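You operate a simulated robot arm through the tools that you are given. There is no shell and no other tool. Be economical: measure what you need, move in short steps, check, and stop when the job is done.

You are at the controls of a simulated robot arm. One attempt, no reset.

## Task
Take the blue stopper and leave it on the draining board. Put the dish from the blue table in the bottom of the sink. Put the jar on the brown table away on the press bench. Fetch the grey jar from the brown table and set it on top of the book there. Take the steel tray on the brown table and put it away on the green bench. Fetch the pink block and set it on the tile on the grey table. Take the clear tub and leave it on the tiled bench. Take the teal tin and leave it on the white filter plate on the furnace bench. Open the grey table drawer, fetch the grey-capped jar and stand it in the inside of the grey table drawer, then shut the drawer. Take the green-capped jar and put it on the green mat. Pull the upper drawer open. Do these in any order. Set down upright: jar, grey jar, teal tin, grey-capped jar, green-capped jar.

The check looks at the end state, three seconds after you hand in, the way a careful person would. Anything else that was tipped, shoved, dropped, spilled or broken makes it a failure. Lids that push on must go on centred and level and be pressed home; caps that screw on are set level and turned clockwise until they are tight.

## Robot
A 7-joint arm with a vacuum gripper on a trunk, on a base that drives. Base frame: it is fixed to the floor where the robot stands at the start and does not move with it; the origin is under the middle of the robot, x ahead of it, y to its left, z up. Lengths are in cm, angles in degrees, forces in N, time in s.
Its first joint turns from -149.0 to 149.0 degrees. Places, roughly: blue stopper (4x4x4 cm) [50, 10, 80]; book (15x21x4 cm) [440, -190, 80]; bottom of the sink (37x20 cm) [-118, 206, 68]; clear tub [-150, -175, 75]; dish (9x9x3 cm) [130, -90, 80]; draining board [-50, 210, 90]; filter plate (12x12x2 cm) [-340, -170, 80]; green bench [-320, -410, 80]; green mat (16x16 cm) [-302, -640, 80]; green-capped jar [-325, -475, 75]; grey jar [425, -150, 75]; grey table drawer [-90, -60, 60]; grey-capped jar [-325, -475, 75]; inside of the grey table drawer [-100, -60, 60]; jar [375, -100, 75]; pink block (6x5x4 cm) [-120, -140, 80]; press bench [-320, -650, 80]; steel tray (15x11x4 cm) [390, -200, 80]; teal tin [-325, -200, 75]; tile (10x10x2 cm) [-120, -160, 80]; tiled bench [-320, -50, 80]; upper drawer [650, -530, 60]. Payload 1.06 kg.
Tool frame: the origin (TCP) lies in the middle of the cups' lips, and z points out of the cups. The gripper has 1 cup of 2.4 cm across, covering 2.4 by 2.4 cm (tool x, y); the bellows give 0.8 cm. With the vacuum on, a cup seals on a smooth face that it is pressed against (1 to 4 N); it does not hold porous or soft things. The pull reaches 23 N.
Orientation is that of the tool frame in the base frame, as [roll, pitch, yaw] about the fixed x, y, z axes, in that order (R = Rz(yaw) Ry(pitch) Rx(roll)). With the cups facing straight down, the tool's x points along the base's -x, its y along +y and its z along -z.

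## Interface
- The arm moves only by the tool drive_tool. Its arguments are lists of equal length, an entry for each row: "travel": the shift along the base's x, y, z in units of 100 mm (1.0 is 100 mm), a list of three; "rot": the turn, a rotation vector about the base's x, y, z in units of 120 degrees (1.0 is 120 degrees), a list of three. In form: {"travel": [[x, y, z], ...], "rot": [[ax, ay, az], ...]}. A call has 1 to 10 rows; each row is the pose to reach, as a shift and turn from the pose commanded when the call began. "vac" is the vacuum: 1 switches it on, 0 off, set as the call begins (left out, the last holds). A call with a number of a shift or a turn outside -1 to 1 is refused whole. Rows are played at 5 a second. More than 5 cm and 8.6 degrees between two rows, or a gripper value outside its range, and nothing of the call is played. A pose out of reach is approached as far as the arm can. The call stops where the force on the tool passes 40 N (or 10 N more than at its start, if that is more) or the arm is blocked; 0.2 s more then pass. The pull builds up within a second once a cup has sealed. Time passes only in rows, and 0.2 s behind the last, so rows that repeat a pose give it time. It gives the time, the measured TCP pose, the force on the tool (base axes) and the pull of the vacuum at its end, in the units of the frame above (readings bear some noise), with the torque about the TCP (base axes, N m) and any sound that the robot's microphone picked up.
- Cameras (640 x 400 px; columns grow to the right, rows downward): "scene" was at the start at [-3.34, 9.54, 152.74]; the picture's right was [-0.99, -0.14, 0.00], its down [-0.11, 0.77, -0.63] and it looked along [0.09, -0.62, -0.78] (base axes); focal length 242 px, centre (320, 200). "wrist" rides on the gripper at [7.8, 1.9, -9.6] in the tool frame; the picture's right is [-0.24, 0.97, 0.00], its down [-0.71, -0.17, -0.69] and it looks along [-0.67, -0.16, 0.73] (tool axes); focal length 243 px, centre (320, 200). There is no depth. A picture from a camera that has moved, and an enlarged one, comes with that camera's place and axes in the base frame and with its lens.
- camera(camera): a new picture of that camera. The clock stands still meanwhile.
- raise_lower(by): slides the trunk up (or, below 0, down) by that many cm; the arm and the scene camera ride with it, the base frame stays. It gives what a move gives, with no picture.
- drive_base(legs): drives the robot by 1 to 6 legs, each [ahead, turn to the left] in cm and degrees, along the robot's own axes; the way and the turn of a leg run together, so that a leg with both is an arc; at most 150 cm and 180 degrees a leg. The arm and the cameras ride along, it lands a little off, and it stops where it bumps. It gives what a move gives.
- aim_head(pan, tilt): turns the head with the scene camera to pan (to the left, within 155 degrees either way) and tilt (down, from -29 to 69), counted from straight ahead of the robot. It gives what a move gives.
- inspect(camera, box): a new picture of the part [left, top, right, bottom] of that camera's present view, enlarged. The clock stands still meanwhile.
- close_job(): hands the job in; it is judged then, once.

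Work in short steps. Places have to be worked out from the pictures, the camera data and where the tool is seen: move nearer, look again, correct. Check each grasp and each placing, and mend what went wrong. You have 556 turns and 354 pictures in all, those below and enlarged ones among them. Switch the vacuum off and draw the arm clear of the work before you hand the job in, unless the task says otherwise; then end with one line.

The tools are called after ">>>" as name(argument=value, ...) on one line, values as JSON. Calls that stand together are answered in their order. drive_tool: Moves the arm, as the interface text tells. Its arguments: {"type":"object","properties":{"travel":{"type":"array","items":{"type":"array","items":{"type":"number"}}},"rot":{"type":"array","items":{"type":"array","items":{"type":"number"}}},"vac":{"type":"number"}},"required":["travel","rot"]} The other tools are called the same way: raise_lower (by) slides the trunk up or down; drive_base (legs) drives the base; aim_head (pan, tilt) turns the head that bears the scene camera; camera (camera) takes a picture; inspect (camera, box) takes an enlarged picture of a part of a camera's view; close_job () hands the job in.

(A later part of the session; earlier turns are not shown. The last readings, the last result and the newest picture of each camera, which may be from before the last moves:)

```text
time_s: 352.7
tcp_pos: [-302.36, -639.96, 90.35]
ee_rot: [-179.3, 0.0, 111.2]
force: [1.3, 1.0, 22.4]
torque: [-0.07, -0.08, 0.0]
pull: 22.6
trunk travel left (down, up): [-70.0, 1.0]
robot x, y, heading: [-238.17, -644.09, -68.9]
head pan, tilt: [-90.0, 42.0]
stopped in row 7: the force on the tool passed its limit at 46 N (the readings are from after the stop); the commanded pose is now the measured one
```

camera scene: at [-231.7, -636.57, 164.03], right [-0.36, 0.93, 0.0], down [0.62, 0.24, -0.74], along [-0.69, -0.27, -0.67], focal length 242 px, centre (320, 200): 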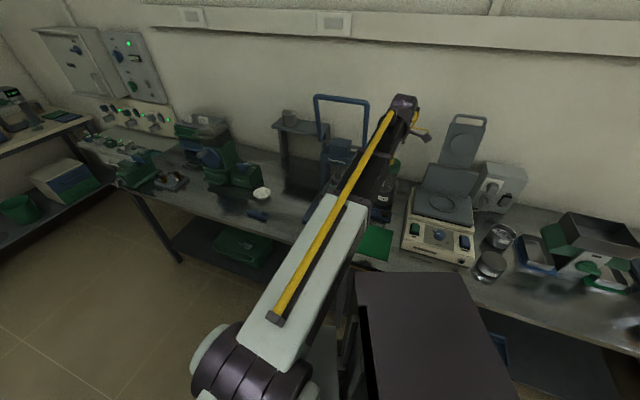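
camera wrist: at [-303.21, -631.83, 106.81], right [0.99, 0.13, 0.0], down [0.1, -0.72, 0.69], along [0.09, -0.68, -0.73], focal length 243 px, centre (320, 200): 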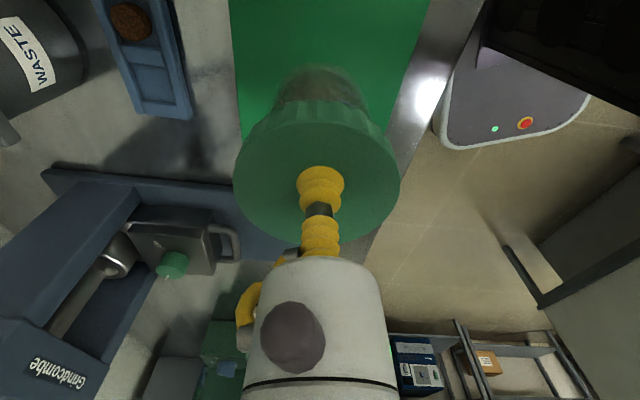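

Contact at the expected height. Release and rise.

>>> drive_tool(travel=[[0, 0, 0.05], [0, 0, 0.06], [0, 0, 0.06], [0, 0, 0.06], [0, 0, 0.14], [0, 0, 0.5], [0, 0, 1.0]], rot=[[0, 0, 0], [0, 0, 0], [0, 0, 0], [0, 0, 0], [0, 0, 0], [0, 0, 0], [0, 0, 0]], vac=0)

>>> drive_tool(travel=[[0, 0, 0.5], [0, 0, 1.0]], rot=[[0, 0, 0], [0, 0, 0]])

>>> camera(camera="wrist")

```text
time_s: 354.3
tcp_pos: [-302.43, -639.9, 100.19]
ee_rot: [-179.5, 0.0, 111.3]
force: [0.7, 0.6, -0.5]
torque: [-0.01, 0.04, 0.04]
pull: 0.0
trunk travel left (down, up): [-70.0, 1.0]
robot x, y, heading: [-237.83, -643.98, -69.0]
head pan, tilt: [-90.0, 42.0]
```

```text
time_s: 354.9
tcp_pos: [-302.47, -640.07, 109.94]
ee_rot: [-179.4, 0.0, 111.3]
force: [-0.1, 0.7, -0.3]
torque: [-0.03, 0.01, -0.03]
pull: 0.1
trunk travel left (down, up): [-70.0, 1.0]
robot x, y, heading: [-238.23, -643.76, -69.0]
head pan, tilt: [-90.0, 42.0]
```

```text
262 pictures are left
camera wrist: at [-303.4, -631.91, 119.62], right [0.99, 0.13, -0.01], down [0.1, -0.72, 0.69], along [0.09, -0.68, -0.73], focal length 243 px, centre (320, 200)
```

wrist: 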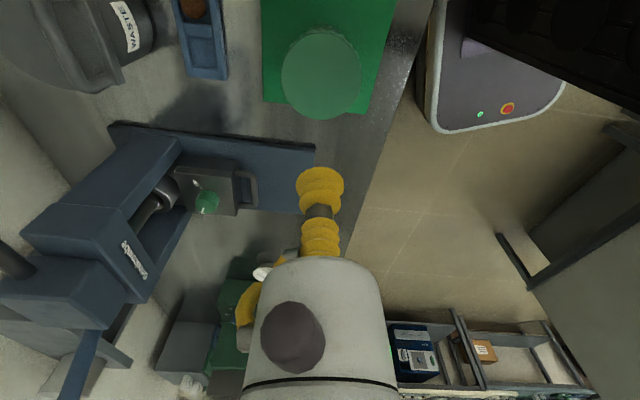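

Jar stands on the mat. Next I'll open the grey table drawer on the way east. Back out and drive north in the west aisle.

>>> drive_base(legs=[[0, -48], [-94, 0], [0, 27], [-150, 0], [-150, 0]])

```text
time_s: 377.2
tcp_pos: [-246.41, -239.4, 110.09]
ee_rot: [-179.5, 0.0, 89.2]
force: [-0.1, 0.5, -0.4]
torque: [-0.02, 0.01, 0.01]
pull: 0.0
trunk travel left (down, up): [-70.0, 1.0]
robot x, y, heading: [-188.29, -266.89, -90.8]
head pan, tilt: [-90.0, 42.0]
```

>>> drive_base(legs=[[-29, 0], [0, -89], [-150, 0], [-40, 0], [0, 89]])

>>> aim_head(pan=-120, tilt=40)

>>> camera(camera="scene")

```text
time_s: 395.8
tcp_pos: [-56.91, -208.54, 110.12]
ee_rot: [-179.4, 0.0, 92.8]
force: [-1.0, -0.3, 0.1]
torque: [-0.01, 0.04, -0.01]
pull: 0.1
trunk travel left (down, up): [-70.0, 1.0]
robot x, y, heading: [3.26, -232.72, -87.4]
head pan, tilt: [-90.0, 42.0]
```

```text
time_s: 396.8
tcp_pos: [-56.85, -208.46, 109.93]
ee_rot: [-179.5, 0.0, 92.6]
force: [0.2, -0.5, -1.0]
torque: [0.0, 0.02, 0.01]
pull: 0.1
trunk travel left (down, up): [-70.0, 1.0]
robot x, y, heading: [2.68, -232.65, -87.5]
head pan, tilt: [-120.0, 40.0]
```

```text
261 pictures are left
camera scene: at [12.22, -223.39, 164.32], right [0.46, 0.89, 0.0], down [0.57, -0.3, -0.77], along [-0.68, 0.35, -0.64], focal length 242 px, centre (320, 200)
```

scene: 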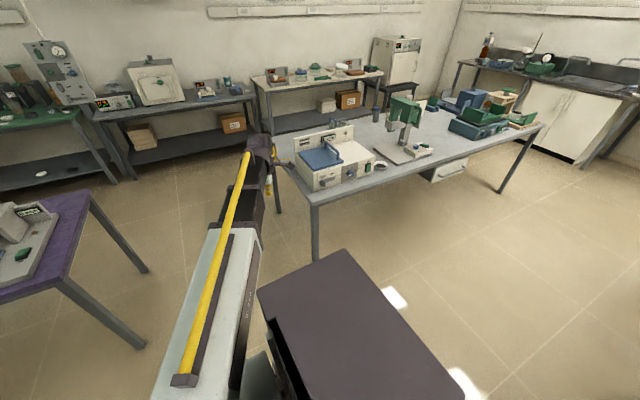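

>>> drive_base(legs=[[-140, 0]])

>>> aim_head(pan=-110, tilt=50)

>>> camera(camera="scene")

```text
time_s: 403.6
tcp_pos: [-64.83, -72.63, 109.98]
ee_rot: [-179.5, 0.0, 93.7]
force: [0.2, -0.2, 0.2]
torque: [0.02, 0.0, 0.01]
pull: 0.0
trunk travel left (down, up): [-70.0, 1.0]
robot x, y, heading: [-4.23, -95.48, -86.2]
head pan, tilt: [-120.0, 40.0]
```

```text
time_s: 404.3
tcp_pos: [-64.6, -72.61, 110.04]
ee_rot: [-179.4, 0.0, 93.7]
force: [0.5, 0.3, 0.7]
torque: [0.0, -0.06, -0.02]
pull: 0.0
trunk travel left (down, up): [-70.0, 1.0]
robot x, y, heading: [-4.47, -95.64, -86.4]
head pan, tilt: [-110.0, 50.0]
```

```text
260 pictures are left
camera scene: at [4.81, -87.75, 162.91], right [0.28, 0.96, 0.0], down [0.73, -0.22, -0.64], along [-0.62, 0.18, -0.77], focal length 242 px, centre (320, 200)
```

scene: 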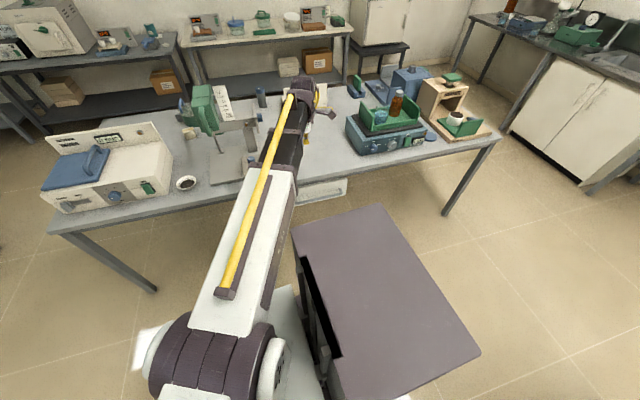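

>>> inspect(camera="scene", box=[260, 140, 400, 230])

>>> camera(camera="wrist")

```text
4.44 times, centred on (330, 185) of scene
camera zoom: at [4.81, -87.75, 162.91], right [0.28, 0.96, 0.0], down [0.73, -0.22, -0.64], along [-0.62, 0.18, -0.77], focal length 1077 px, centre (276, 267)
```

zoom: 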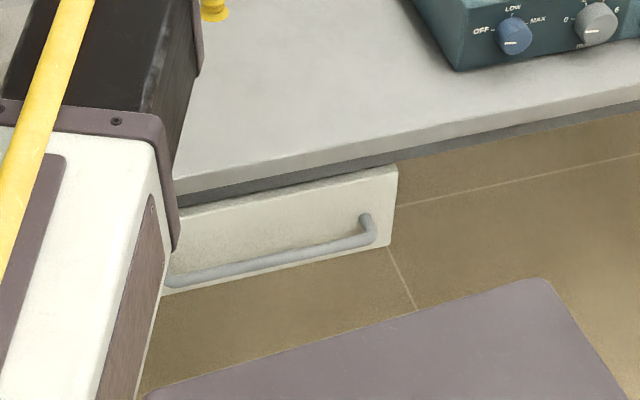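

```text
258 pictures are left
camera wrist: at [-63.23, -64.48, 119.57], right [0.99, -0.17, -0.01], down [-0.12, -0.72, 0.69], along [-0.12, -0.68, -0.73], focal length 243 px, centre (320, 200)
```

wrist: 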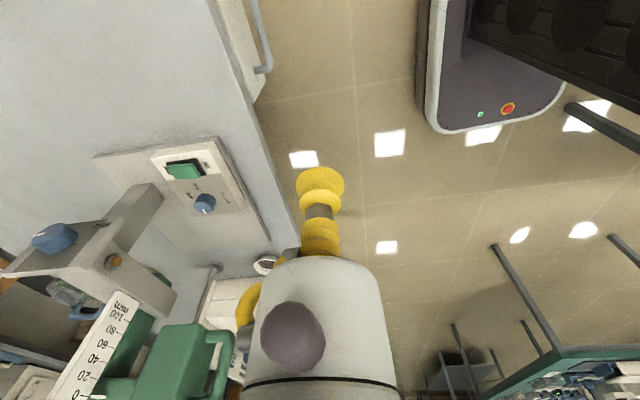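

The drawer front spans y≈-81…-48, z≈58–72, with its handle low; I'll suck on the flat strip above the handle. Reposition the base to about (8,-64) with the arm pointing straight west.

>>> drive_base(legs=[[0, -25], [-34, 0], [0, 46]])

>>> drive_tool(travel=[[0, 0, 0], [0, 0, 0], [0, 0, 0], [0, 0, 0], [0, 0, 0], [0, 0, 0], [0, 0, 0], [0, 0, 0], [0, 0, 0], [0, 0, 0]], rot=[[0, 0.07, 0], [0, 0.14, 0], [0, 0.21, 0], [0, 0.28, 0], [0, 0.35, 0], [0, 0.42, 0], [0, 0.49, 0], [0, 0.56, 0], [0, 0.63, 0], [0, 0.69, 0]])

```text
time_s: 409.9
tcp_pos: [-56.51, -62.36, 109.96]
ee_rot: [-179.6, 0.0, 113.1]
force: [0.3, 0.0, 0.3]
torque: [-0.03, -0.01, 0.02]
pull: 0.1
trunk travel left (down, up): [-70.0, 1.0]
robot x, y, heading: [8.0, -64.06, -66.9]
head pan, tilt: [-110.0, 50.0]
```

```text
time_s: 412.1
tcp_pos: [-57.07, -62.94, 110.77]
ee_rot: [-101.8, -22.6, 94.4]
force: [0.1, -0.3, -0.4]
torque: [0.0, 0.03, -0.01]
pull: 0.1
out of reach, approached as far as the arm can: row 9, 10
trunk travel left (down, up): [-70.0, 1.0]
robot x, y, heading: [7.8, -63.97, -66.7]
head pan, tilt: [-110.0, 50.0]
```

The tool is nearly horizontal (≈11° down). Extend outward and finish the rotation.

>>> drive_tool(travel=[[-0.4, 0, 0], [-0.7, 0, 0], [-0.8, 0, 0]], rot=[[0, 0, 0], [0, 0.03, 0], [0, 0.06, 0]])

>>> raise_lower(by=-38)

>>> camera(camera="wrist")

>>> camera(camera="scene")

```text
time_s: 412.9
tcp_pos: [-65.58, -64.17, 113.52]
ee_rot: [-96.9, -23.1, 91.0]
force: [0.3, -0.1, -0.2]
torque: [-0.01, 0.04, 0.01]
pull: 0.1
out of reach, approached as far as the arm can: row 2, 3
trunk travel left (down, up): [-70.0, 1.0]
robot x, y, heading: [7.81, -63.85, -67.0]
head pan, tilt: [-110.0, 50.0]
```

```text
time_s: 416.6
tcp_pos: [-65.57, -64.07, 75.48]
ee_rot: [-96.9, -23.0, 91.0]
force: [0.7, 0.1, 0.7]
torque: [-0.02, 0.01, 0.02]
pull: 0.1
trunk travel left (down, up): [-32.0, 39.0]
robot x, y, heading: [8.13, -64.03, -67.1]
head pan, tilt: [-110.0, 50.0]
```

```text
257 pictures are left
camera wrist: at [-55.91, -56.3, 77.9], right [0.11, 0.16, -0.98], down [0.67, -0.74, -0.05], along [-0.73, -0.65, -0.19], focal length 243 px, centre (320, 200)
```

wrist: 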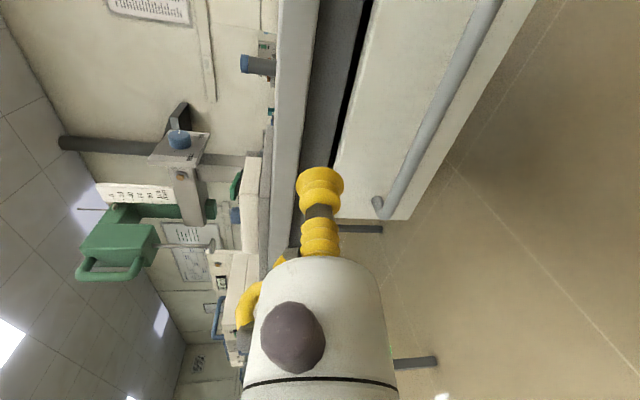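

```text
256 pictures are left
camera scene: at [14.23, -53.55, 124.91], right [-0.05, 1.0, 0.0], down [0.77, 0.04, -0.64], along [-0.64, -0.04, -0.77], focal length 242 px, centre (320, 200)
```

scene: 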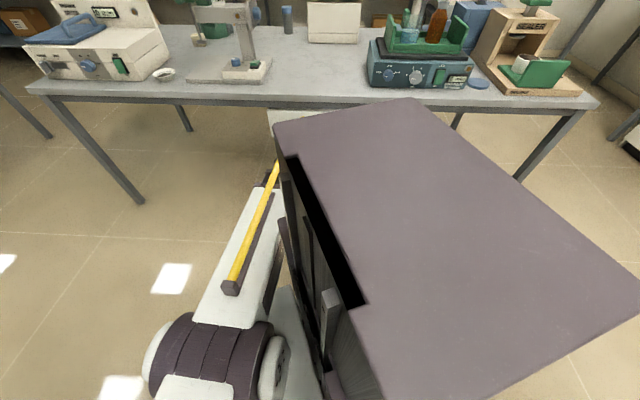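

Panel: x≈-80.7, z 57–70, handle at z≈64. I'll suck at (y≈-64, z≈67.4). Lower the trunk 8 more and extend while levelling the tool.

>>> raise_lower(by=-8)

>>> drive_tool(travel=[[-0.3, 0, 0], [-0.6, 0, 0], [-0.8, 0, 0]], rot=[[0, 0.01, 0.005], [0, 0.03, 0.01], [0, 0.053, 0.014]])

>>> camera(camera="wrist")

```text
time_s: 417.8
tcp_pos: [-65.61, -64.09, 67.56]
ee_rot: [-96.9, -23.0, 91.1]
force: [-0.7, -0.8, -0.1]
torque: [-0.02, 0.01, -0.01]
pull: 0.1
trunk travel left (down, up): [-24.0, 47.0]
robot x, y, heading: [8.02, -64.32, -67.0]
head pan, tilt: [-110.0, 50.0]
```

```text
time_s: 418.6
tcp_pos: [-72.63, -63.81, 68.44]
ee_rot: [-92.5, -22.8, 87.1]
force: [0.1, -0.4, -0.2]
torque: [0.0, -0.02, 0.01]
pull: 0.0
out of reach, approached as far as the arm can: row 1, 2, 3
trunk travel left (down, up): [-24.0, 47.0]
robot x, y, heading: [8.02, -63.86, -66.7]
head pan, tilt: [-110.0, 50.0]
```

```text
255 pictures are left
camera wrist: at [-62.54, -56.39, 70.19], right [0.05, 0.16, -0.99], down [0.64, -0.76, -0.09], along [-0.77, -0.63, -0.14], focal length 243 px, centre (320, 200)
```

wrist: 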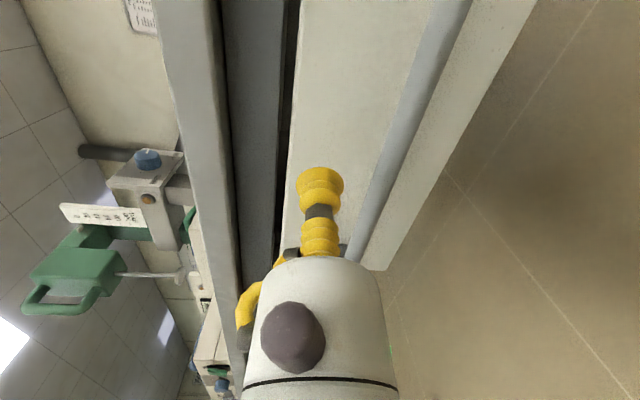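

Tool is nearly level and pointing at the strip above the handle. Approach with vacuum on.

>>> drive_tool(travel=[[-0.3, 0, 0], [-0.5, 0, 0]], rot=[[0, 0, 0], [0, 0, 0]], vac=1)

>>> camera(camera="wrist")

```text
time_s: 419.1
tcp_pos: [-78.75, -64.3, 67.65]
ee_rot: [-89.9, -23.1, 90.0]
force: [0.5, -0.3, -0.2]
torque: [0.02, -0.01, -0.01]
pull: 0.0
trunk travel left (down, up): [-24.0, 47.0]
robot x, y, heading: [7.88, -64.04, -66.9]
head pan, tilt: [-110.0, 50.0]
```

```text
254 pictures are left
camera wrist: at [-69.05, -56.2, 68.95], right [0.0, 0.17, -0.99], down [0.68, -0.72, -0.12], along [-0.73, -0.68, -0.11], focal length 243 px, centre (320, 200)
```

wrist: 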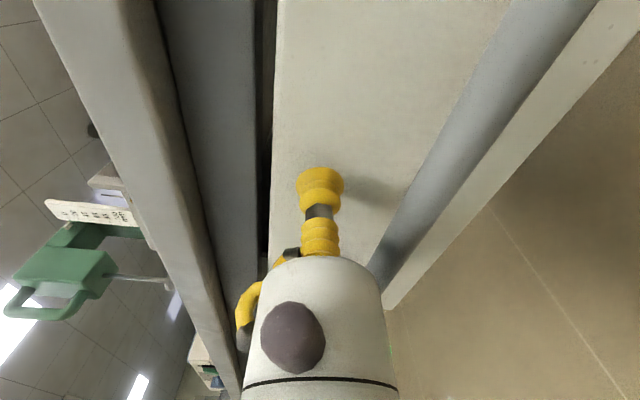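

Exactly horizontal now. Approach in small steps to seal.

>>> drive_tool(travel=[[-0.05, 0, 0], [-0.1, 0, 0], [-0.14, 0, 0], [-0.18, 0, 0], [-0.22, 0, 0], [-0.25, 0, 0], [-0.28, 0, 0]], rot=[[0, 0, 0], [0, 0, 0], [0, 0, 0], [0, 0, 0], [0, 0, 0], [0, 0, 0], [0, 0, 0]])

```text
time_s: 420.8
tcp_pos: [-80.92, -64.35, 67.45]
ee_rot: [-89.9, -23.1, 90.0]
force: [10.2, 0.3, 2.0]
torque: [-0.02, 0.03, -0.02]
pull: 23.6
trunk travel left (down, up): [-24.0, 47.0]
robot x, y, heading: [7.94, -64.12, -66.8]
head pan, tilt: [-110.0, 50.0]
stopped in row 7: the force on the tool passed its limit at 45 N (the readings are from after the stop); the commanded pose is now the measured one
```

Sealed on the drawer. Pull out slowly with the arm.

>>> drive_tool(travel=[[0.08, 0, 0], [0.18, 0, 0], [0.28, 0, 0], [0.38, 0, 0], [0.48, 0, 0], [0.58, 0, 0], [0.68, 0, 0], [0.78, 0, 0], [0.88, 0, 0]], rot=[[0, 0, 0], [0, 0, 0], [0, 0, 0], [0, 0, 0], [0, 0, 0], [0, 0, 0], [0, 0, 0], [0, 0, 0], [0, 0, 0]])

>>> camera(camera="wrist")

```text
time_s: 422.8
tcp_pos: [-72.03, -64.15, 67.33]
ee_rot: [-89.9, -23.2, 90.0]
force: [0.6, -3.2, 6.0]
torque: [0.03, -0.08, -0.06]
pull: 23.0
trunk travel left (down, up): [-24.0, 47.0]
robot x, y, heading: [8.03, -64.15, -67.0]
head pan, tilt: [-110.0, 50.0]
```

```text
253 pictures are left
camera wrist: at [-62.39, -56.1, 68.77], right [0.0, 0.17, -0.99], down [0.68, -0.72, -0.12], along [-0.73, -0.68, -0.11], focal length 243 px, centre (320, 200)
```

wrist: 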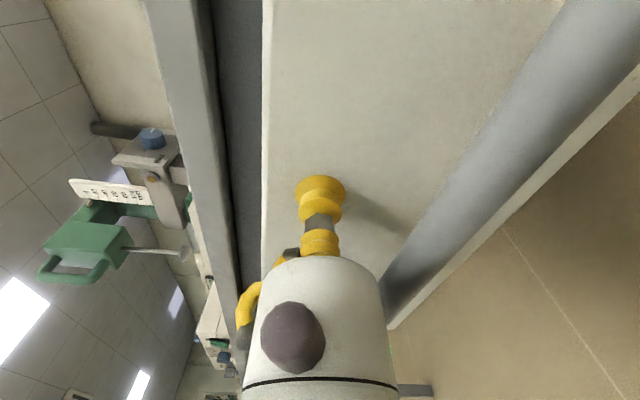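

Opened 9 cm. Keep pulling a few cm more with the arm.

>>> drive_tool(travel=[[0.1, 0, 0], [0.2, 0, 0], [0.3, 0, 0], [0.4, 0, 0], [0.5, 0, 0]], rot=[[0, 0, 0], [0, 0, 0], [0, 0, 0], [0, 0, 0], [0, 0, 0]])

```text
time_s: 424.0
tcp_pos: [-67.16, -64.26, 67.4]
ee_rot: [-90.1, -23.1, 89.8]
force: [2.1, 9.1, 1.7]
torque: [0.09, -0.04, 0.08]
pull: 22.7
trunk travel left (down, up): [-24.0, 47.0]
robot x, y, heading: [7.86, -64.03, -67.1]
head pan, tilt: [-110.0, 50.0]
```

>>> drive_tool(travel=[[0.1, 0, 0], [0.2, 0, 0], [0.3, 0, 0], [0.4, 0, 0], [0.5, 0, 0]], rot=[[0, 0, 0], [0, 0, 0], [0, 0, 0], [0, 0, 0], [0, 0, 0]])

>>> camera(camera="wrist")

```text
time_s: 425.2
tcp_pos: [-62.01, -64.22, 67.34]
ee_rot: [-90.2, -23.1, 90.1]
force: [0.5, 4.7, -8.8]
torque: [-0.01, 0.07, 0.05]
pull: 22.7
trunk travel left (down, up): [-24.0, 47.0]
robot x, y, heading: [8.15, -64.26, -66.7]
head pan, tilt: [-110.0, 50.0]
```

```text
252 pictures are left
camera wrist: at [-52.41, -56.19, 68.78], right [0.0, 0.17, -0.99], down [0.69, -0.72, -0.12], along [-0.73, -0.68, -0.12], focal length 243 px, centre (320, 200)
```

wrist: 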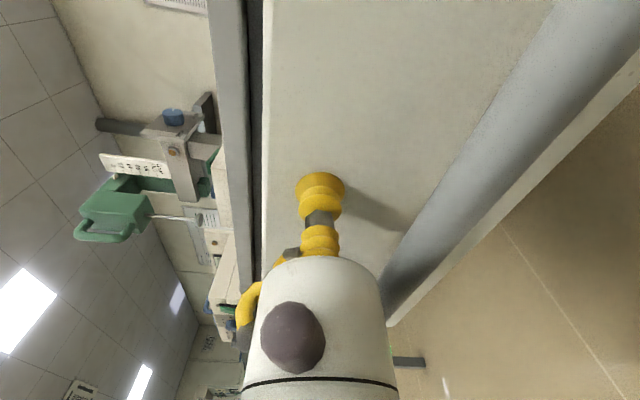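

Open 19 cm; pull 6 cm more, then release.

>>> drive_tool(travel=[[0.1, 0, 0], [0.2, 0, 0], [0.3, 0, 0], [0.4, 0, 0], [0.5, 0, 0], [0.6, 0, 0]], rot=[[0, 0, 0], [0, 0, 0], [0, 0, 0], [0, 0, 0], [0, 0, 0], [0, 0, 0]])

>>> drive_tool(travel=[[0, 0, 0], [0, 0, 0], [0, 0, 0], [0.1, 0, 0], [0.4, 0, 0], [0.8, 0, 0]], rot=[[0, 0, 0], [0, 0, 0], [0, 0, 0], [0, 0, 0], [0, 0, 0], [0, 0, 0]], vac=0)

>>> raise_lower(by=30)

>>> aim_head(pan=-115, tilt=60)

>>> camera(camera="wrist")

>>> camera(camera="scene")

```text
time_s: 426.6
tcp_pos: [-57.34, -64.28, 67.38]
ee_rot: [-89.7, -23.1, 89.9]
force: [-0.7, -1.2, 10.1]
torque: [0.08, -0.05, 0.01]
pull: 23.0
out of reach, approached as far as the arm can: row 6
trunk travel left (down, up): [-24.0, 47.0]
robot x, y, heading: [8.13, -64.19, -66.9]
head pan, tilt: [-110.0, 50.0]
```

```text
time_s: 428.0
tcp_pos: [-57.11, -63.59, 65.55]
ee_rot: [-90.2, -23.1, 90.0]
force: [-0.1, -0.5, 0.3]
torque: [0.01, -0.03, 0.01]
pull: 0.1
out of reach, approached as far as the arm can: row 4, 5, 6
trunk travel left (down, up): [-24.0, 47.0]
robot x, y, heading: [8.04, -64.12, -66.9]
head pan, tilt: [-110.0, 50.0]
```

```text
time_s: 431.0
tcp_pos: [-57.02, -63.56, 95.57]
ee_rot: [-90.1, -23.0, 90.0]
force: [-0.6, -0.4, -0.1]
torque: [-0.02, 0.02, -0.02]
pull: 0.1
trunk travel left (down, up): [-54.0, 17.0]
robot x, y, heading: [7.86, -64.2, -67.0]
head pan, tilt: [-110.0, 50.0]
```

```text
time_s: 431.7
tcp_pos: [-57.04, -63.66, 95.59]
ee_rot: [-90.0, -23.1, 89.9]
force: [-0.7, 0.5, 0.1]
torque: [-0.02, -0.02, 0.02]
pull: 0.1
trunk travel left (down, up): [-54.0, 17.0]
robot x, y, heading: [7.68, -64.08, -67.0]
head pan, tilt: [-115.0, 60.0]
```

```text
251 pictures are left
camera wrist: at [-47.47, -55.49, 96.96], right [0.0, 0.17, -0.99], down [0.69, -0.72, -0.12], along [-0.73, -0.68, -0.11], focal length 243 px, centre (320, 200)
```

wrist: 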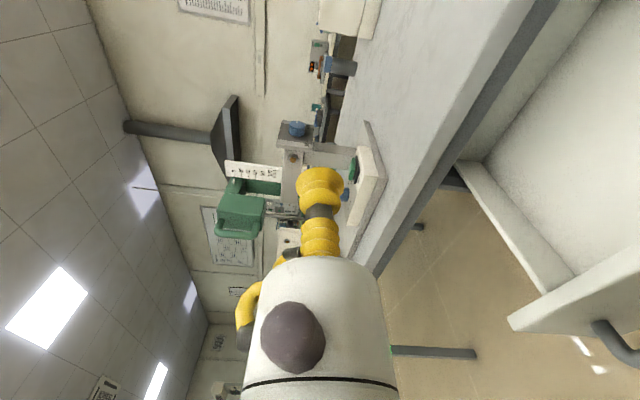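

```text
250 pictures are left
camera scene: at [15.26, -52.92, 145.65], right [0.03, 1.0, 0.0], down [0.87, -0.03, -0.5], along [-0.5, 0.02, -0.87], focal length 242 px, centre (320, 200)
```

scene: 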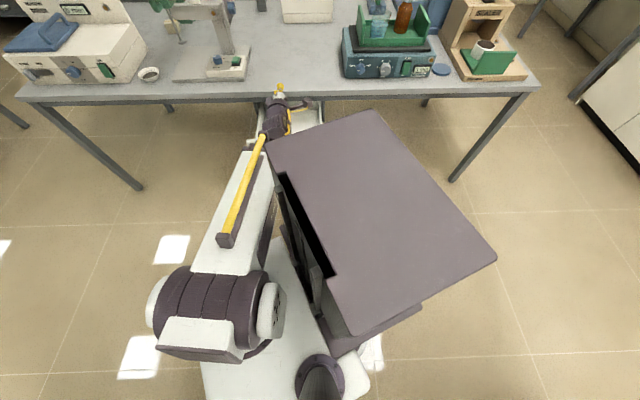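

Drawer is open and empty. Rotate the tool back to pointing down.

>>> drive_tool(travel=[[0, 0, 0], [0, 0, 0], [0, 0, 0], [0, 0, 0], [0, 0, 0], [0, 0, 0], [0, 0, 0], [0, 0, 0], [0, 0, 0], [0, 0, 0]], rot=[[0, -0.07, 0], [0, -0.14, 0], [0, -0.21, 0], [0, -0.28, 0], [0, -0.35, 0], [0, -0.42, 0], [0, -0.49, 0], [0, -0.56, 0], [0, -0.63, 0], [0, -0.69, 0]])

>>> drive_tool(travel=[[-0.2, 0, 0.2], [-0.2, 0, 0.3]], rot=[[0, -0.06, 0], [0, -0.06, 0]])

>>> raise_lower(by=16)

>>> camera(camera="wrist")

```text
time_s: 433.9
tcp_pos: [-56.62, -61.72, 95.93]
ee_rot: [-165.3, 9.6, 115.3]
force: [-0.9, -0.8, -0.4]
torque: [-0.02, -0.02, 0.0]
pull: 0.0
out of reach, approached as far as the arm can: row 2, 3, 4, 5, 6, 7, 8, 9, 10
trunk travel left (down, up): [-54.0, 17.0]
robot x, y, heading: [7.79, -63.95, -66.9]
head pan, tilt: [-115.0, 60.0]
```

```text
time_s: 434.5
tcp_pos: [-58.66, -61.77, 98.97]
ee_rot: [-171.3, 13.3, 114.1]
force: [0.6, 0.1, 0.2]
torque: [0.0, -0.03, 0.02]
pull: 0.1
trunk travel left (down, up): [-54.0, 17.0]
robot x, y, heading: [7.88, -64.19, -66.8]
head pan, tilt: [-115.0, 60.0]
```

```text
time_s: 436.3
tcp_pos: [-58.72, -61.7, 114.81]
ee_rot: [-171.2, 13.3, 114.1]
force: [-0.2, 1.0, 0.1]
torque: [0.02, 0.03, 0.01]
pull: 0.0
trunk travel left (down, up): [-70.0, 1.0]
robot x, y, heading: [8.19, -64.05, -66.8]
head pan, tilt: [-115.0, 60.0]
```

```text
249 pictures are left
camera wrist: at [-59.6, -51.36, 122.02], right [0.98, 0.15, -0.09], down [0.16, -0.51, 0.85], along [0.08, -0.85, -0.52], focal length 243 px, centre (320, 200)
```

wrist: 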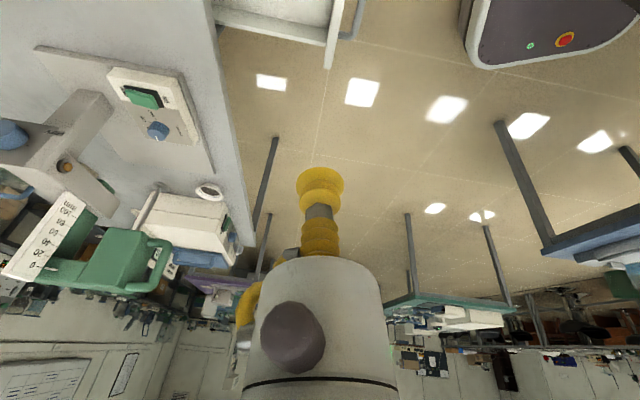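

Correct the remaining 16° tilt.

>>> drive_tool(travel=[[0, 0, 0], [0, 0, 0], [0, 0, 0]], rot=[[0.044, -0.0075, 0], [0.088, -0.015, 0], [0.131, -0.0226, 0]])

>>> aim_head(pan=80, tilt=30)

>>> camera(camera="scene")

```text
time_s: 437.1
tcp_pos: [-58.69, -61.61, 114.82]
ee_rot: [-171.2, 13.3, 114.0]
force: [0.2, 0.5, 0.6]
torque: [-0.01, -0.02, -0.04]
pull: 0.1
out of reach, approached as far as the arm can: row 1, 2, 3
trunk travel left (down, up): [-70.0, 1.0]
robot x, y, heading: [7.97, -64.02, -67.2]
head pan, tilt: [-115.0, 60.0]
```

```text
time_s: 440.0
tcp_pos: [-58.76, -61.72, 114.92]
ee_rot: [-171.4, 13.3, 114.0]
force: [1.1, 0.4, 0.3]
torque: [0.0, -0.01, 0.03]
pull: 0.0
trunk travel left (down, up): [-70.0, 1.0]
robot x, y, heading: [7.59, -63.95, -66.9]
head pan, tilt: [80.0, 30.0]
```

```text
248 pictures are left
camera scene: at [30.73, -51.08, 165.86], right [0.23, -0.97, 0.0], down [-0.49, -0.11, -0.87], along [0.84, 0.2, -0.5], focal length 242 px, centre (320, 200)
```

scene: 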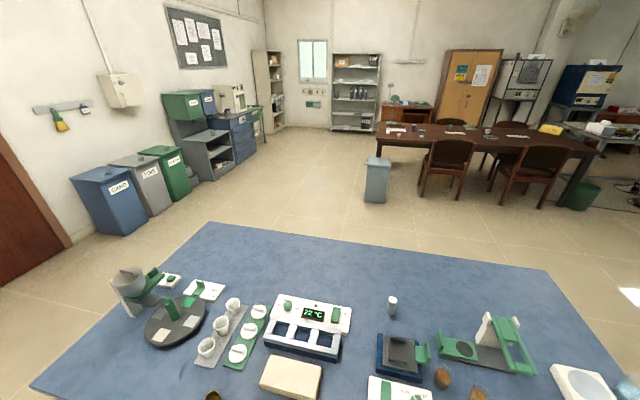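

The wrist is at a limit here; extend outward and retry the levelling.

>>> drive_tool(travel=[[-0.4, 0, 0], [-0.8, 0, 0], [-0.9, 0, 0], [-0.9, 0, 0], [-0.9, 0, 0]], rot=[[0, 0, 0], [0, 0, 0], [0.03, -0.005, 0], [0.06, -0.01, 0], [0.09, -0.015, 0]])

```text
time_s: 441.2
tcp_pos: [-67.62, -61.8, 114.93]
ee_rot: [-171.4, 13.4, 114.3]
force: [-0.1, 0.4, -0.4]
torque: [0.02, -0.01, -0.01]
pull: 0.0
out of reach, approached as far as the arm can: row 3, 4, 5
trunk travel left (down, up): [-70.0, 1.0]
robot x, y, heading: [7.95, -64.36, -66.8]
head pan, tilt: [80.0, 30.0]
```

>>> drive_tool(travel=[[0, 0, 0], [0, 0, 0], [0, 0, 0], [0, 0, 0]], rot=[[0, 0, 0.06], [0, 0, 0.12], [0.03, -0.005, 0.12], [0.06, -0.01, 0.12]])

```text
time_s: 442.2
tcp_pos: [-67.63, -61.83, 114.77]
ee_rot: [-171.2, 13.7, 128.6]
force: [-0.1, 0.2, 0.8]
torque: [0.0, 0.01, 0.0]
pull: 0.1
out of reach, approached as far as the arm can: row 3, 4
trunk travel left (down, up): [-70.0, 1.0]
robot x, y, heading: [8.1, -64.11, -66.8]
head pan, tilt: [80.0, 30.0]
```

>>> drive_tool(travel=[[0, 0, 0], [0, 0, 0], [0, 0, 0], [0, 0, 0], [0, 0, 0], [0, 0, 0], [0, 0, 0]], rot=[[0, 0, -0.06], [0, 0, -0.12], [0, 0, -0.18], [0, 0, -0.24], [0, 0, -0.3], [0.03, 0, -0.3], [0.06, 0, -0.3]])

```text
time_s: 443.8
tcp_pos: [-67.61, -61.72, 114.8]
ee_rot: [-171.1, 14.7, 92.7]
force: [-0.9, 0.1, -0.3]
torque: [-0.01, -0.01, 0.0]
pull: 0.0
out of reach, approached as far as the arm can: row 6, 7
trunk travel left (down, up): [-70.0, 1.0]
robot x, y, heading: [7.87, -63.93, -66.8]
head pan, tilt: [80.0, 30.0]
```

>>> drive_tool(travel=[[-0.4, 0, 0], [-0.8, 0, 0], [-1.0, 0, 0], [-1.0, 0, 0], [-1.0, 0, 0]], rot=[[0, 0, 0], [0, 0, 0], [0, 0, 0], [0.04, 0, 0], [0.08, 0, 0]])

>>> aim_head(pan=-100, tilt=45)

>>> camera(camera="scene")

```text
time_s: 445.0
tcp_pos: [-77.77, -61.79, 114.97]
ee_rot: [-171.0, 14.7, 92.8]
force: [-0.4, 0.3, -0.1]
torque: [0.0, 0.0, 0.02]
pull: 0.1
out of reach, approached as far as the arm can: row 4, 5
trunk travel left (down, up): [-70.0, 1.0]
robot x, y, heading: [7.39, -63.86, -67.1]
head pan, tilt: [80.0, 30.0]
```

```text
time_s: 447.7
tcp_pos: [-77.82, -61.77, 114.93]
ee_rot: [-171.0, 14.8, 92.7]
force: [0.7, 0.4, -0.3]
torque: [-0.01, 0.04, -0.04]
pull: 0.1
trunk travel left (down, up): [-70.0, 1.0]
robot x, y, heading: [7.85, -63.95, -66.9]
head pan, tilt: [-100.0, 45.0]
```

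```text
247 pictures are left
camera scene: at [14.0, -54.99, 163.59], right [-0.23, 0.97, 0.0], down [0.69, 0.16, -0.71], along [-0.69, -0.16, -0.71], focal length 242 px, centre (320, 200)
```

scene: 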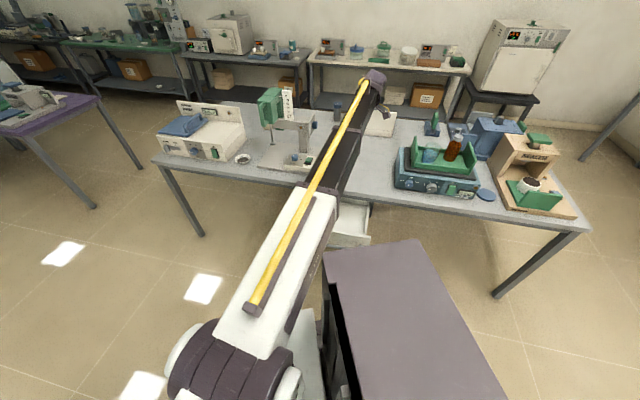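

>>> drive_tool(travel=[[0, 0, 0], [0, 0, 0], [0, 0, 0]], rot=[[0, -0.03, 0], [0, -0.068, 0], [0, -0.068, 0]])

>>> drive_tool(travel=[[0, 0, 0], [0, 0, 0]], rot=[[-0.03, 0, 0], [-0.06, 0, 0]])

```text
time_s: 448.5
tcp_pos: [-77.7, -61.91, 115.04]
ee_rot: [-179.4, 16.0, 90.6]
force: [-1.6, -0.8, -0.2]
torque: [-0.01, -0.02, 0.02]
pull: 0.1
trunk travel left (down, up): [-70.0, 1.0]
robot x, y, heading: [7.93, -64.1, -67.1]
head pan, tilt: [-100.0, 45.0]
```

```text
time_s: 449.1
tcp_pos: [-77.71, -61.74, 114.94]
ee_rot: [-179.2, 22.3, 90.5]
force: [1.1, -0.4, 0.0]
torque: [0.04, 0.04, 0.02]
pull: 0.0
trunk travel left (down, up): [-70.0, 1.0]
robot x, y, heading: [7.73, -64.42, -67.0]
head pan, tilt: [-100.0, 45.0]
```

The wrist has flipped past its roll limit. I unwind it: move the tool over the aisle, tip it sideways to the south, sweep through west to north, then down.

>>> drive_tool(travel=[[0.4, 0, 0], [0.8, 0, 0], [1.0, 0, 0.0], [1.0, 0, 0.0], [1.0, 0, 0.0], [1.0, 0, 0.0], [1.0, 0, 0.0], [1.0, 0, 0.0], [1.0, 0, 0.0], [1.0, 0, 0.0]], rot=[[0, 0, 0], [0, 0, 0], [-0.06, 0, 0], [-0.12, 0, 0], [-0.18, 0, 0], [-0.24, 0, 0], [-0.3, 0, 0], [-0.36, 0, 0], [-0.42, 0, 0], [-0.48, 0, 0]])

```text
time_s: 451.5
tcp_pos: [-68.12, -68.01, 115.55]
ee_rot: [-172.5, 79.5, 101.6]
force: [-0.1, 0.0, -0.1]
torque: [0.03, -0.02, -0.01]
pull: 0.0
trunk travel left (down, up): [-70.0, 1.0]
robot x, y, heading: [8.21, -64.11, -66.6]
head pan, tilt: [-100.0, 45.0]
stopped in row 10: the arm was blocked; the commanded pose is now the measured one
```

>>> camera(camera="wrist")

>>> camera(camera="scene")

```text
246 pictures are left
camera wrist: at [-67.05, -56.99, 109.54], right [0.98, 0.03, 0.21], down [-0.19, 0.53, 0.82], along [-0.09, -0.84, 0.53], focal length 243 px, centre (320, 200)
```

wrist: 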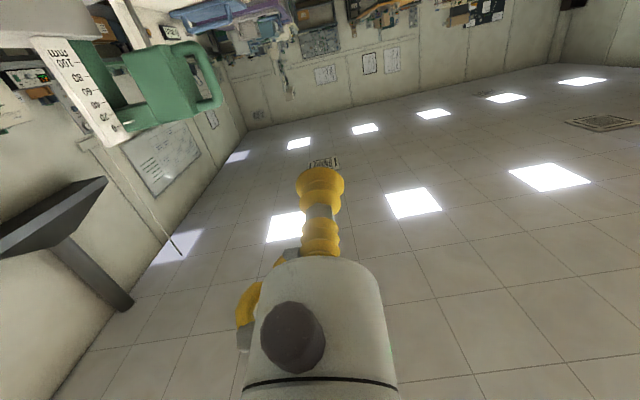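

```text
245 pictures are left
camera scene: at [13.97, -55.05, 163.27], right [-0.23, 0.97, 0.0], down [0.69, 0.16, -0.71], along [-0.69, -0.16, -0.71], focal length 242 px, centre (320, 200)
```

scene: 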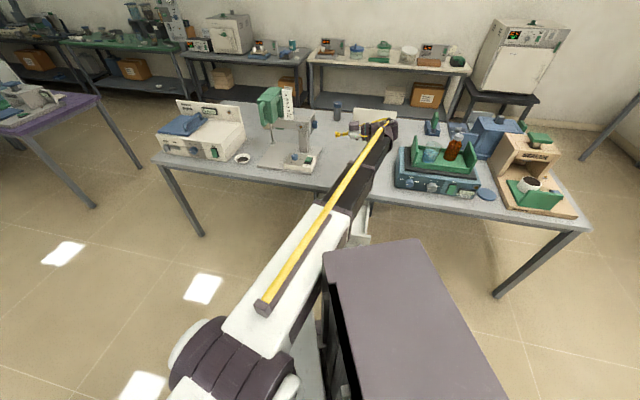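

Nothing was touched. Now sweep the tool from south toward west.

>>> drive_tool(travel=[[0, 0, 0], [0, 0, 0], [0, 0, 0], [0, 0, 0], [0, 0, 0], [0, 0, 0], [0, 0, 0], [0, 0, 0]], rot=[[0, 0, -0.06], [0, 0, -0.12], [0, 0, -0.18], [0, 0, -0.24], [0, 0, -0.3], [0, 0, -0.36], [0, 0, -0.42], [0, 0, -0.48]])

>>> camera(camera="scene")

```text
time_s: 453.3
tcp_pos: [-68.07, -67.49, 115.86]
ee_rot: [-172.8, 79.8, 43.2]
force: [-0.7, -0.1, 0.9]
torque: [-0.02, 0.0, 0.03]
pull: 0.1
trunk travel left (down, up): [-70.0, 1.0]
robot x, y, heading: [8.02, -63.91, -66.7]
head pan, tilt: [-100.0, 45.0]
```

```text
244 pictures are left
camera scene: at [14.02, -54.99, 163.6], right [-0.23, 0.97, 0.0], down [0.69, 0.16, -0.71], along [-0.69, -0.16, -0.71], focal length 242 px, centre (320, 200)
```

scene: 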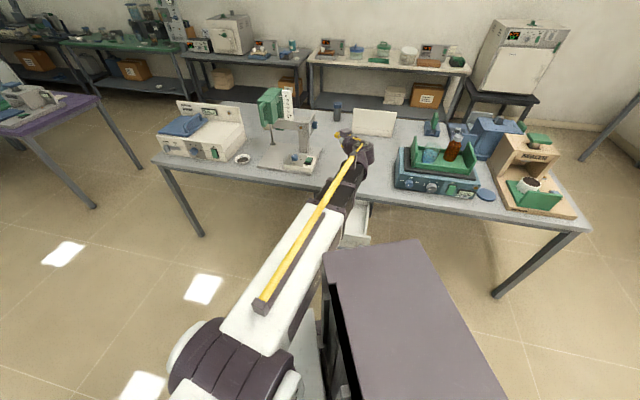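

Continue the sweep through west to the north-west side.

>>> drive_tool(travel=[[0, 0, 0], [0, 0, 0], [0, 0, 0], [0, 0, 0], [0, 0, 0], [0, 0, 0], [0, 0, 0], [0, 0, 0], [0, 0, 0], [0, 0, 0]], rot=[[0, 0, -0.06], [0, 0, -0.12], [0, 0, -0.18], [0, 0, -0.24], [0, 0, -0.3], [0, 0, -0.36], [0, 0, -0.42], [0, 0, -0.48], [0, 0, -0.54], [0, 0, -0.6]])

>>> camera(camera="scene")

```text
time_s: 455.5
tcp_pos: [-68.04, -67.66, 115.79]
ee_rot: [-172.7, 79.7, -28.6]
force: [0.4, 0.7, 0.0]
torque: [0.02, 0.0, -0.05]
pull: 0.1
out of reach, approached as far as the arm can: row 5, 6, 7, 8
trunk travel left (down, up): [-70.0, 1.0]
robot x, y, heading: [7.89, -64.1, -67.0]
head pan, tilt: [-100.0, 45.0]
```

```text
243 pictures are left
camera scene: at [14.0, -55.03, 163.6], right [-0.23, 0.97, 0.0], down [0.69, 0.16, -0.71], along [-0.69, -0.16, -0.71], focal length 242 px, centre (320, 200)
```

scene: 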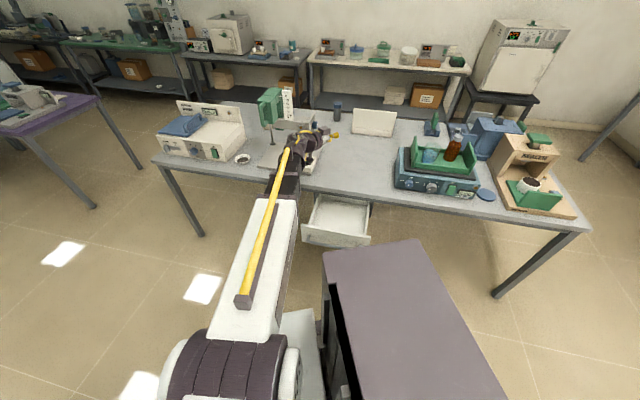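

Now swing it down.

>>> drive_tool(travel=[[0, 0, 0], [0, 0, 0], [0, 0, 0], [0, 0, 0], [0, 0, 0], [0, 0, 0], [0, 0, 0], [0, 0, 0], [0, 0, 0], [0, 0, 0]], rot=[[-0.039, -0.054, 0], [-0.078, -0.108, 0], [-0.117, -0.161, 0], [-0.156, -0.215, 0], [-0.196, -0.269, 0], [-0.235, -0.323, 0], [-0.274, -0.377, 0], [-0.313, -0.43, 0], [-0.352, -0.484, 0], [-0.391, -0.538, 0]])

>>> camera(camera="wrist")

```text
time_s: 457.7
tcp_pos: [-68.11, -67.59, 115.79]
ee_rot: [179.9, -0.2, -34.7]
force: [0.2, 0.7, -0.6]
torque: [0.0, 0.01, -0.02]
pull: 0.0
trunk travel left (down, up): [-70.0, 1.0]
robot x, y, heading: [7.91, -64.09, -67.0]
head pan, tilt: [-100.0, 45.0]
```

```text
242 pictures are left
camera wrist: at [-62.65, -73.36, 125.43], right [-0.75, -0.67, 0.0], down [-0.49, 0.55, 0.68], along [-0.45, 0.51, -0.73], focal length 243 px, centre (320, 200)
```

wrist: 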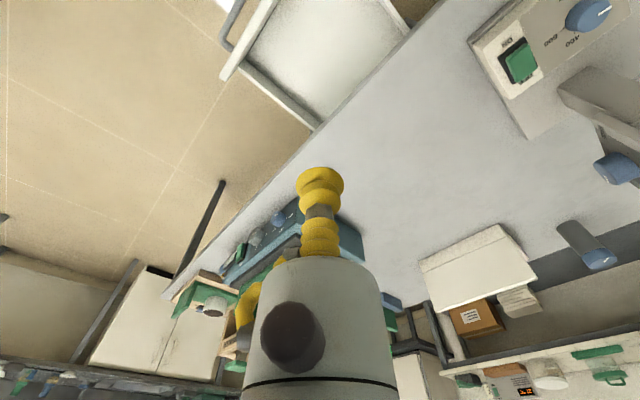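

Vertical again. Unwind the yaw back to its original orientation.

>>> drive_tool(travel=[[0, 0, 0], [0, 0, 0], [0, 0, 0], [0, 0, 0], [0, 0, 0], [0, 0, 0], [0, 0, 0], [0, 0, 0], [0, 0, 0], [0, 0, 0]], rot=[[0, 0, 0.07], [0, 0, 0.14], [0, 0, 0.21], [0, 0, 0.28], [0, 0, 0.35], [0, 0, 0.42], [0, 0, 0.49], [0, 0, 0.56], [0, 0, 0.63], [0, 0, 0.7]])

>>> drive_tool(travel=[[0, 0, 0], [0, 0, 0], [0, 0, 0], [0, 0, 0], [0, 0, 0], [0, 0, 0], [0, 0, 0], [0, 0, 0]], rot=[[0, 0, 0.07], [0, 0, 0.14], [0, 0, 0.21], [0, 0, 0.28], [0, 0, 0.35], [0, 0, 0.42], [0, 0, 0.49], [0, 0, 0.53]])

```text
time_s: 459.9
tcp_pos: [-68.03, -67.68, 115.71]
ee_rot: [179.8, 0.1, 49.4]
force: [0.9, 0.3, 0.0]
torque: [-0.01, -0.01, 0.0]
pull: 0.1
trunk travel left (down, up): [-70.0, 1.0]
robot x, y, heading: [7.8, -64.09, -66.5]
head pan, tilt: [-100.0, 45.0]
```

```text
time_s: 461.7
tcp_pos: [-67.96, -67.44, 115.7]
ee_rot: [179.9, 0.0, 113.0]
force: [0.2, 1.0, 0.2]
torque: [0.01, 0.0, -0.03]
pull: 0.1
trunk travel left (down, up): [-70.0, 1.0]
robot x, y, heading: [7.9, -64.16, -67.0]
head pan, tilt: [-100.0, 45.0]
```

Tool restored. Retract the arm and take the known northern route east toward the brown table.

>>> drive_tool(travel=[[0.4, 0, 0], [0.8, 0, 0], [1.0, 0, 0]], rot=[[0, 0, 0], [0, 0, 0], [0, 0, 0]])

>>> drive_base(legs=[[0, -23], [-150, 0], [0, -88], [-150, 0], [-150, 0]])

>>> aim_head(pan=150, tilt=30)

>>> camera(camera="scene")

```text
time_s: 462.5
tcp_pos: [-57.84, -67.37, 115.46]
ee_rot: [179.9, 0.1, 112.9]
force: [-0.4, -0.9, -0.5]
torque: [0.02, -0.01, 0.04]
pull: 0.1
trunk travel left (down, up): [-70.0, 1.0]
robot x, y, heading: [8.16, -63.91, -67.0]
head pan, tilt: [-100.0, 45.0]
```

```text
time_s: 489.3
tcp_pos: [326.55, 173.51, 115.4]
ee_rot: [179.9, -0.1, 4.5]
force: [-0.3, -0.1, -0.5]
torque: [-0.01, 0.03, -0.01]
pull: 0.2
trunk travel left (down, up): [-70.0, 1.0]
robot x, y, heading: [308.77, 110.21, -175.1]
head pan, tilt: [-100.0, 45.0]
```

```text
time_s: 492.8
tcp_pos: [326.4, 173.51, 115.56]
ee_rot: [179.9, 0.1, 4.5]
force: [0.5, 0.8, 0.8]
torque: [-0.02, 0.01, 0.0]
pull: 0.1
trunk travel left (down, up): [-70.0, 1.0]
robot x, y, heading: [308.98, 110.07, -175.2]
head pan, tilt: [150.0, 30.0]
```

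```text
241 pictures are left
camera scene: at [323.2, 89.63, 165.86], right [-0.43, -0.9, 0.0], down [-0.45, 0.21, -0.87], along [0.78, -0.37, -0.5], focal length 242 px, centre (320, 200)
```

scene: 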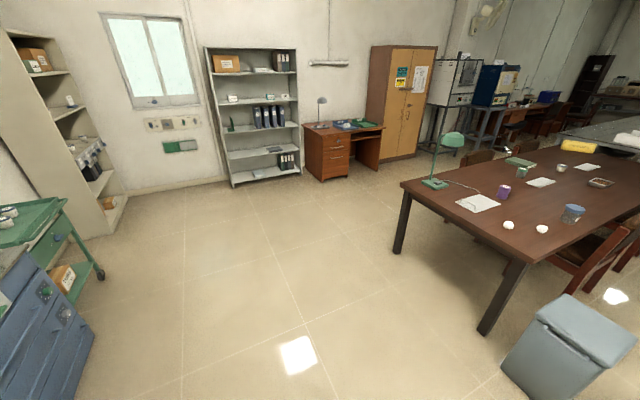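

>>> inspect(camera="scene", box=[400, 120, 640, 280])

```text
2.50 times, centred on (520, 200) of scene
camera zoom: at [323.2, 89.63, 165.86], right [-0.43, -0.9, 0.0], down [-0.45, 0.21, -0.87], along [0.78, -0.37, -0.5], focal length 606 px, centre (-180, 200)
```

zoom: 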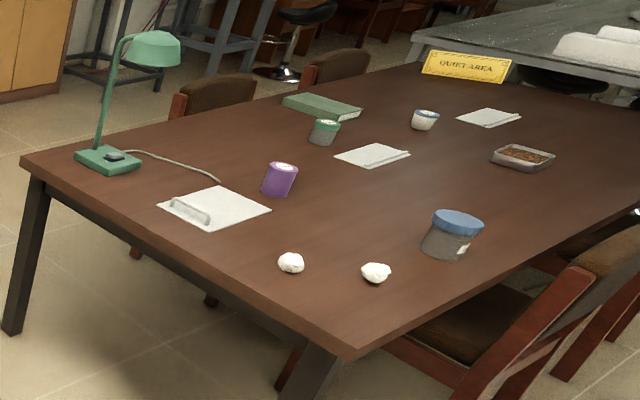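

Items: blue-lidded jar (≈368,-98), grey jar with green lid (≈421,-143), green book (≈439,-179), steel tray (≈385,-191). Chairs flank the table, so I go look from the east side.

>>> drive_base(legs=[[-150, 0], [-50, 0], [0, 85], [60, 0]])

>>> aim_head(pan=-30, tilt=35)

>>> camera(camera="scene")

```text
time_s: 509.4
tcp_pos: [444.29, 86.27, 115.47]
ee_rot: [179.9, 0.0, 87.0]
force: [0.3, 0.0, 0.0]
torque: [0.0, -0.03, 0.0]
pull: 0.1
trunk travel left (down, up): [-70.0, 1.0]
robot x, y, heading: [505.12, 60.81, -92.5]
head pan, tilt: [150.0, 30.0]
```

```text
time_s: 512.1
tcp_pos: [444.37, 86.31, 115.48]
ee_rot: [179.9, 0.0, 87.1]
force: [0.0, -0.2, -0.1]
torque: [0.01, -0.03, 0.01]
pull: 0.2
trunk travel left (down, up): [-70.0, 1.0]
robot x, y, heading: [505.18, 60.9, -92.6]
head pan, tilt: [-30.0, 35.0]
```

```text
239 pictures are left
camera scene: at [517.64, 57.04, 165.08], right [-0.84, 0.54, 0.0], down [0.31, 0.48, -0.82], along [-0.44, -0.69, -0.57], focal length 242 px, centre (320, 200)
```

scene: 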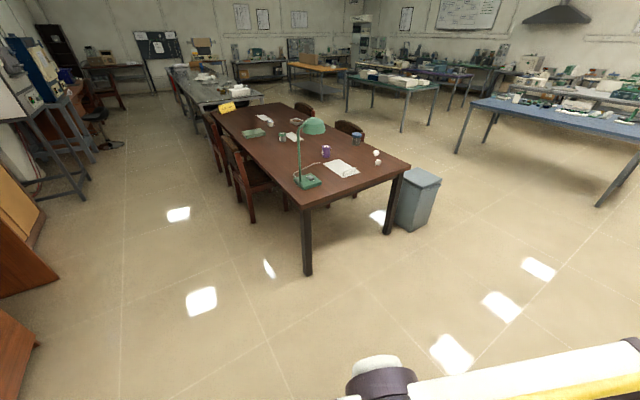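

>>> inspect(camera="scene", box=[180, 70, 440, 240])

```text
2.35 times, centred on (310, 155) of scene
camera zoom: at [517.64, 57.04, 165.08], right [-0.84, 0.54, 0.0], down [0.31, 0.48, -0.82], along [-0.44, -0.69, -0.57], focal length 570 px, centre (344, 306)
```

zoom: 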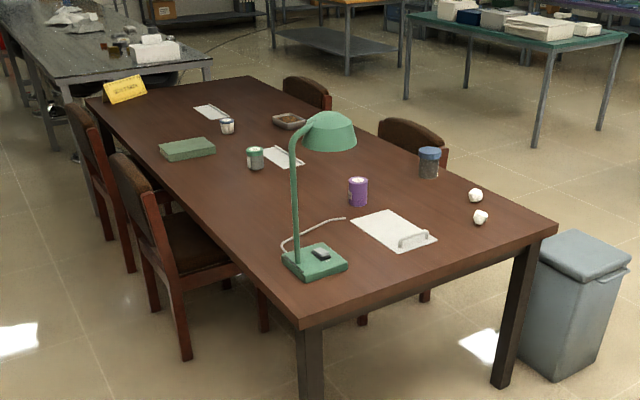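

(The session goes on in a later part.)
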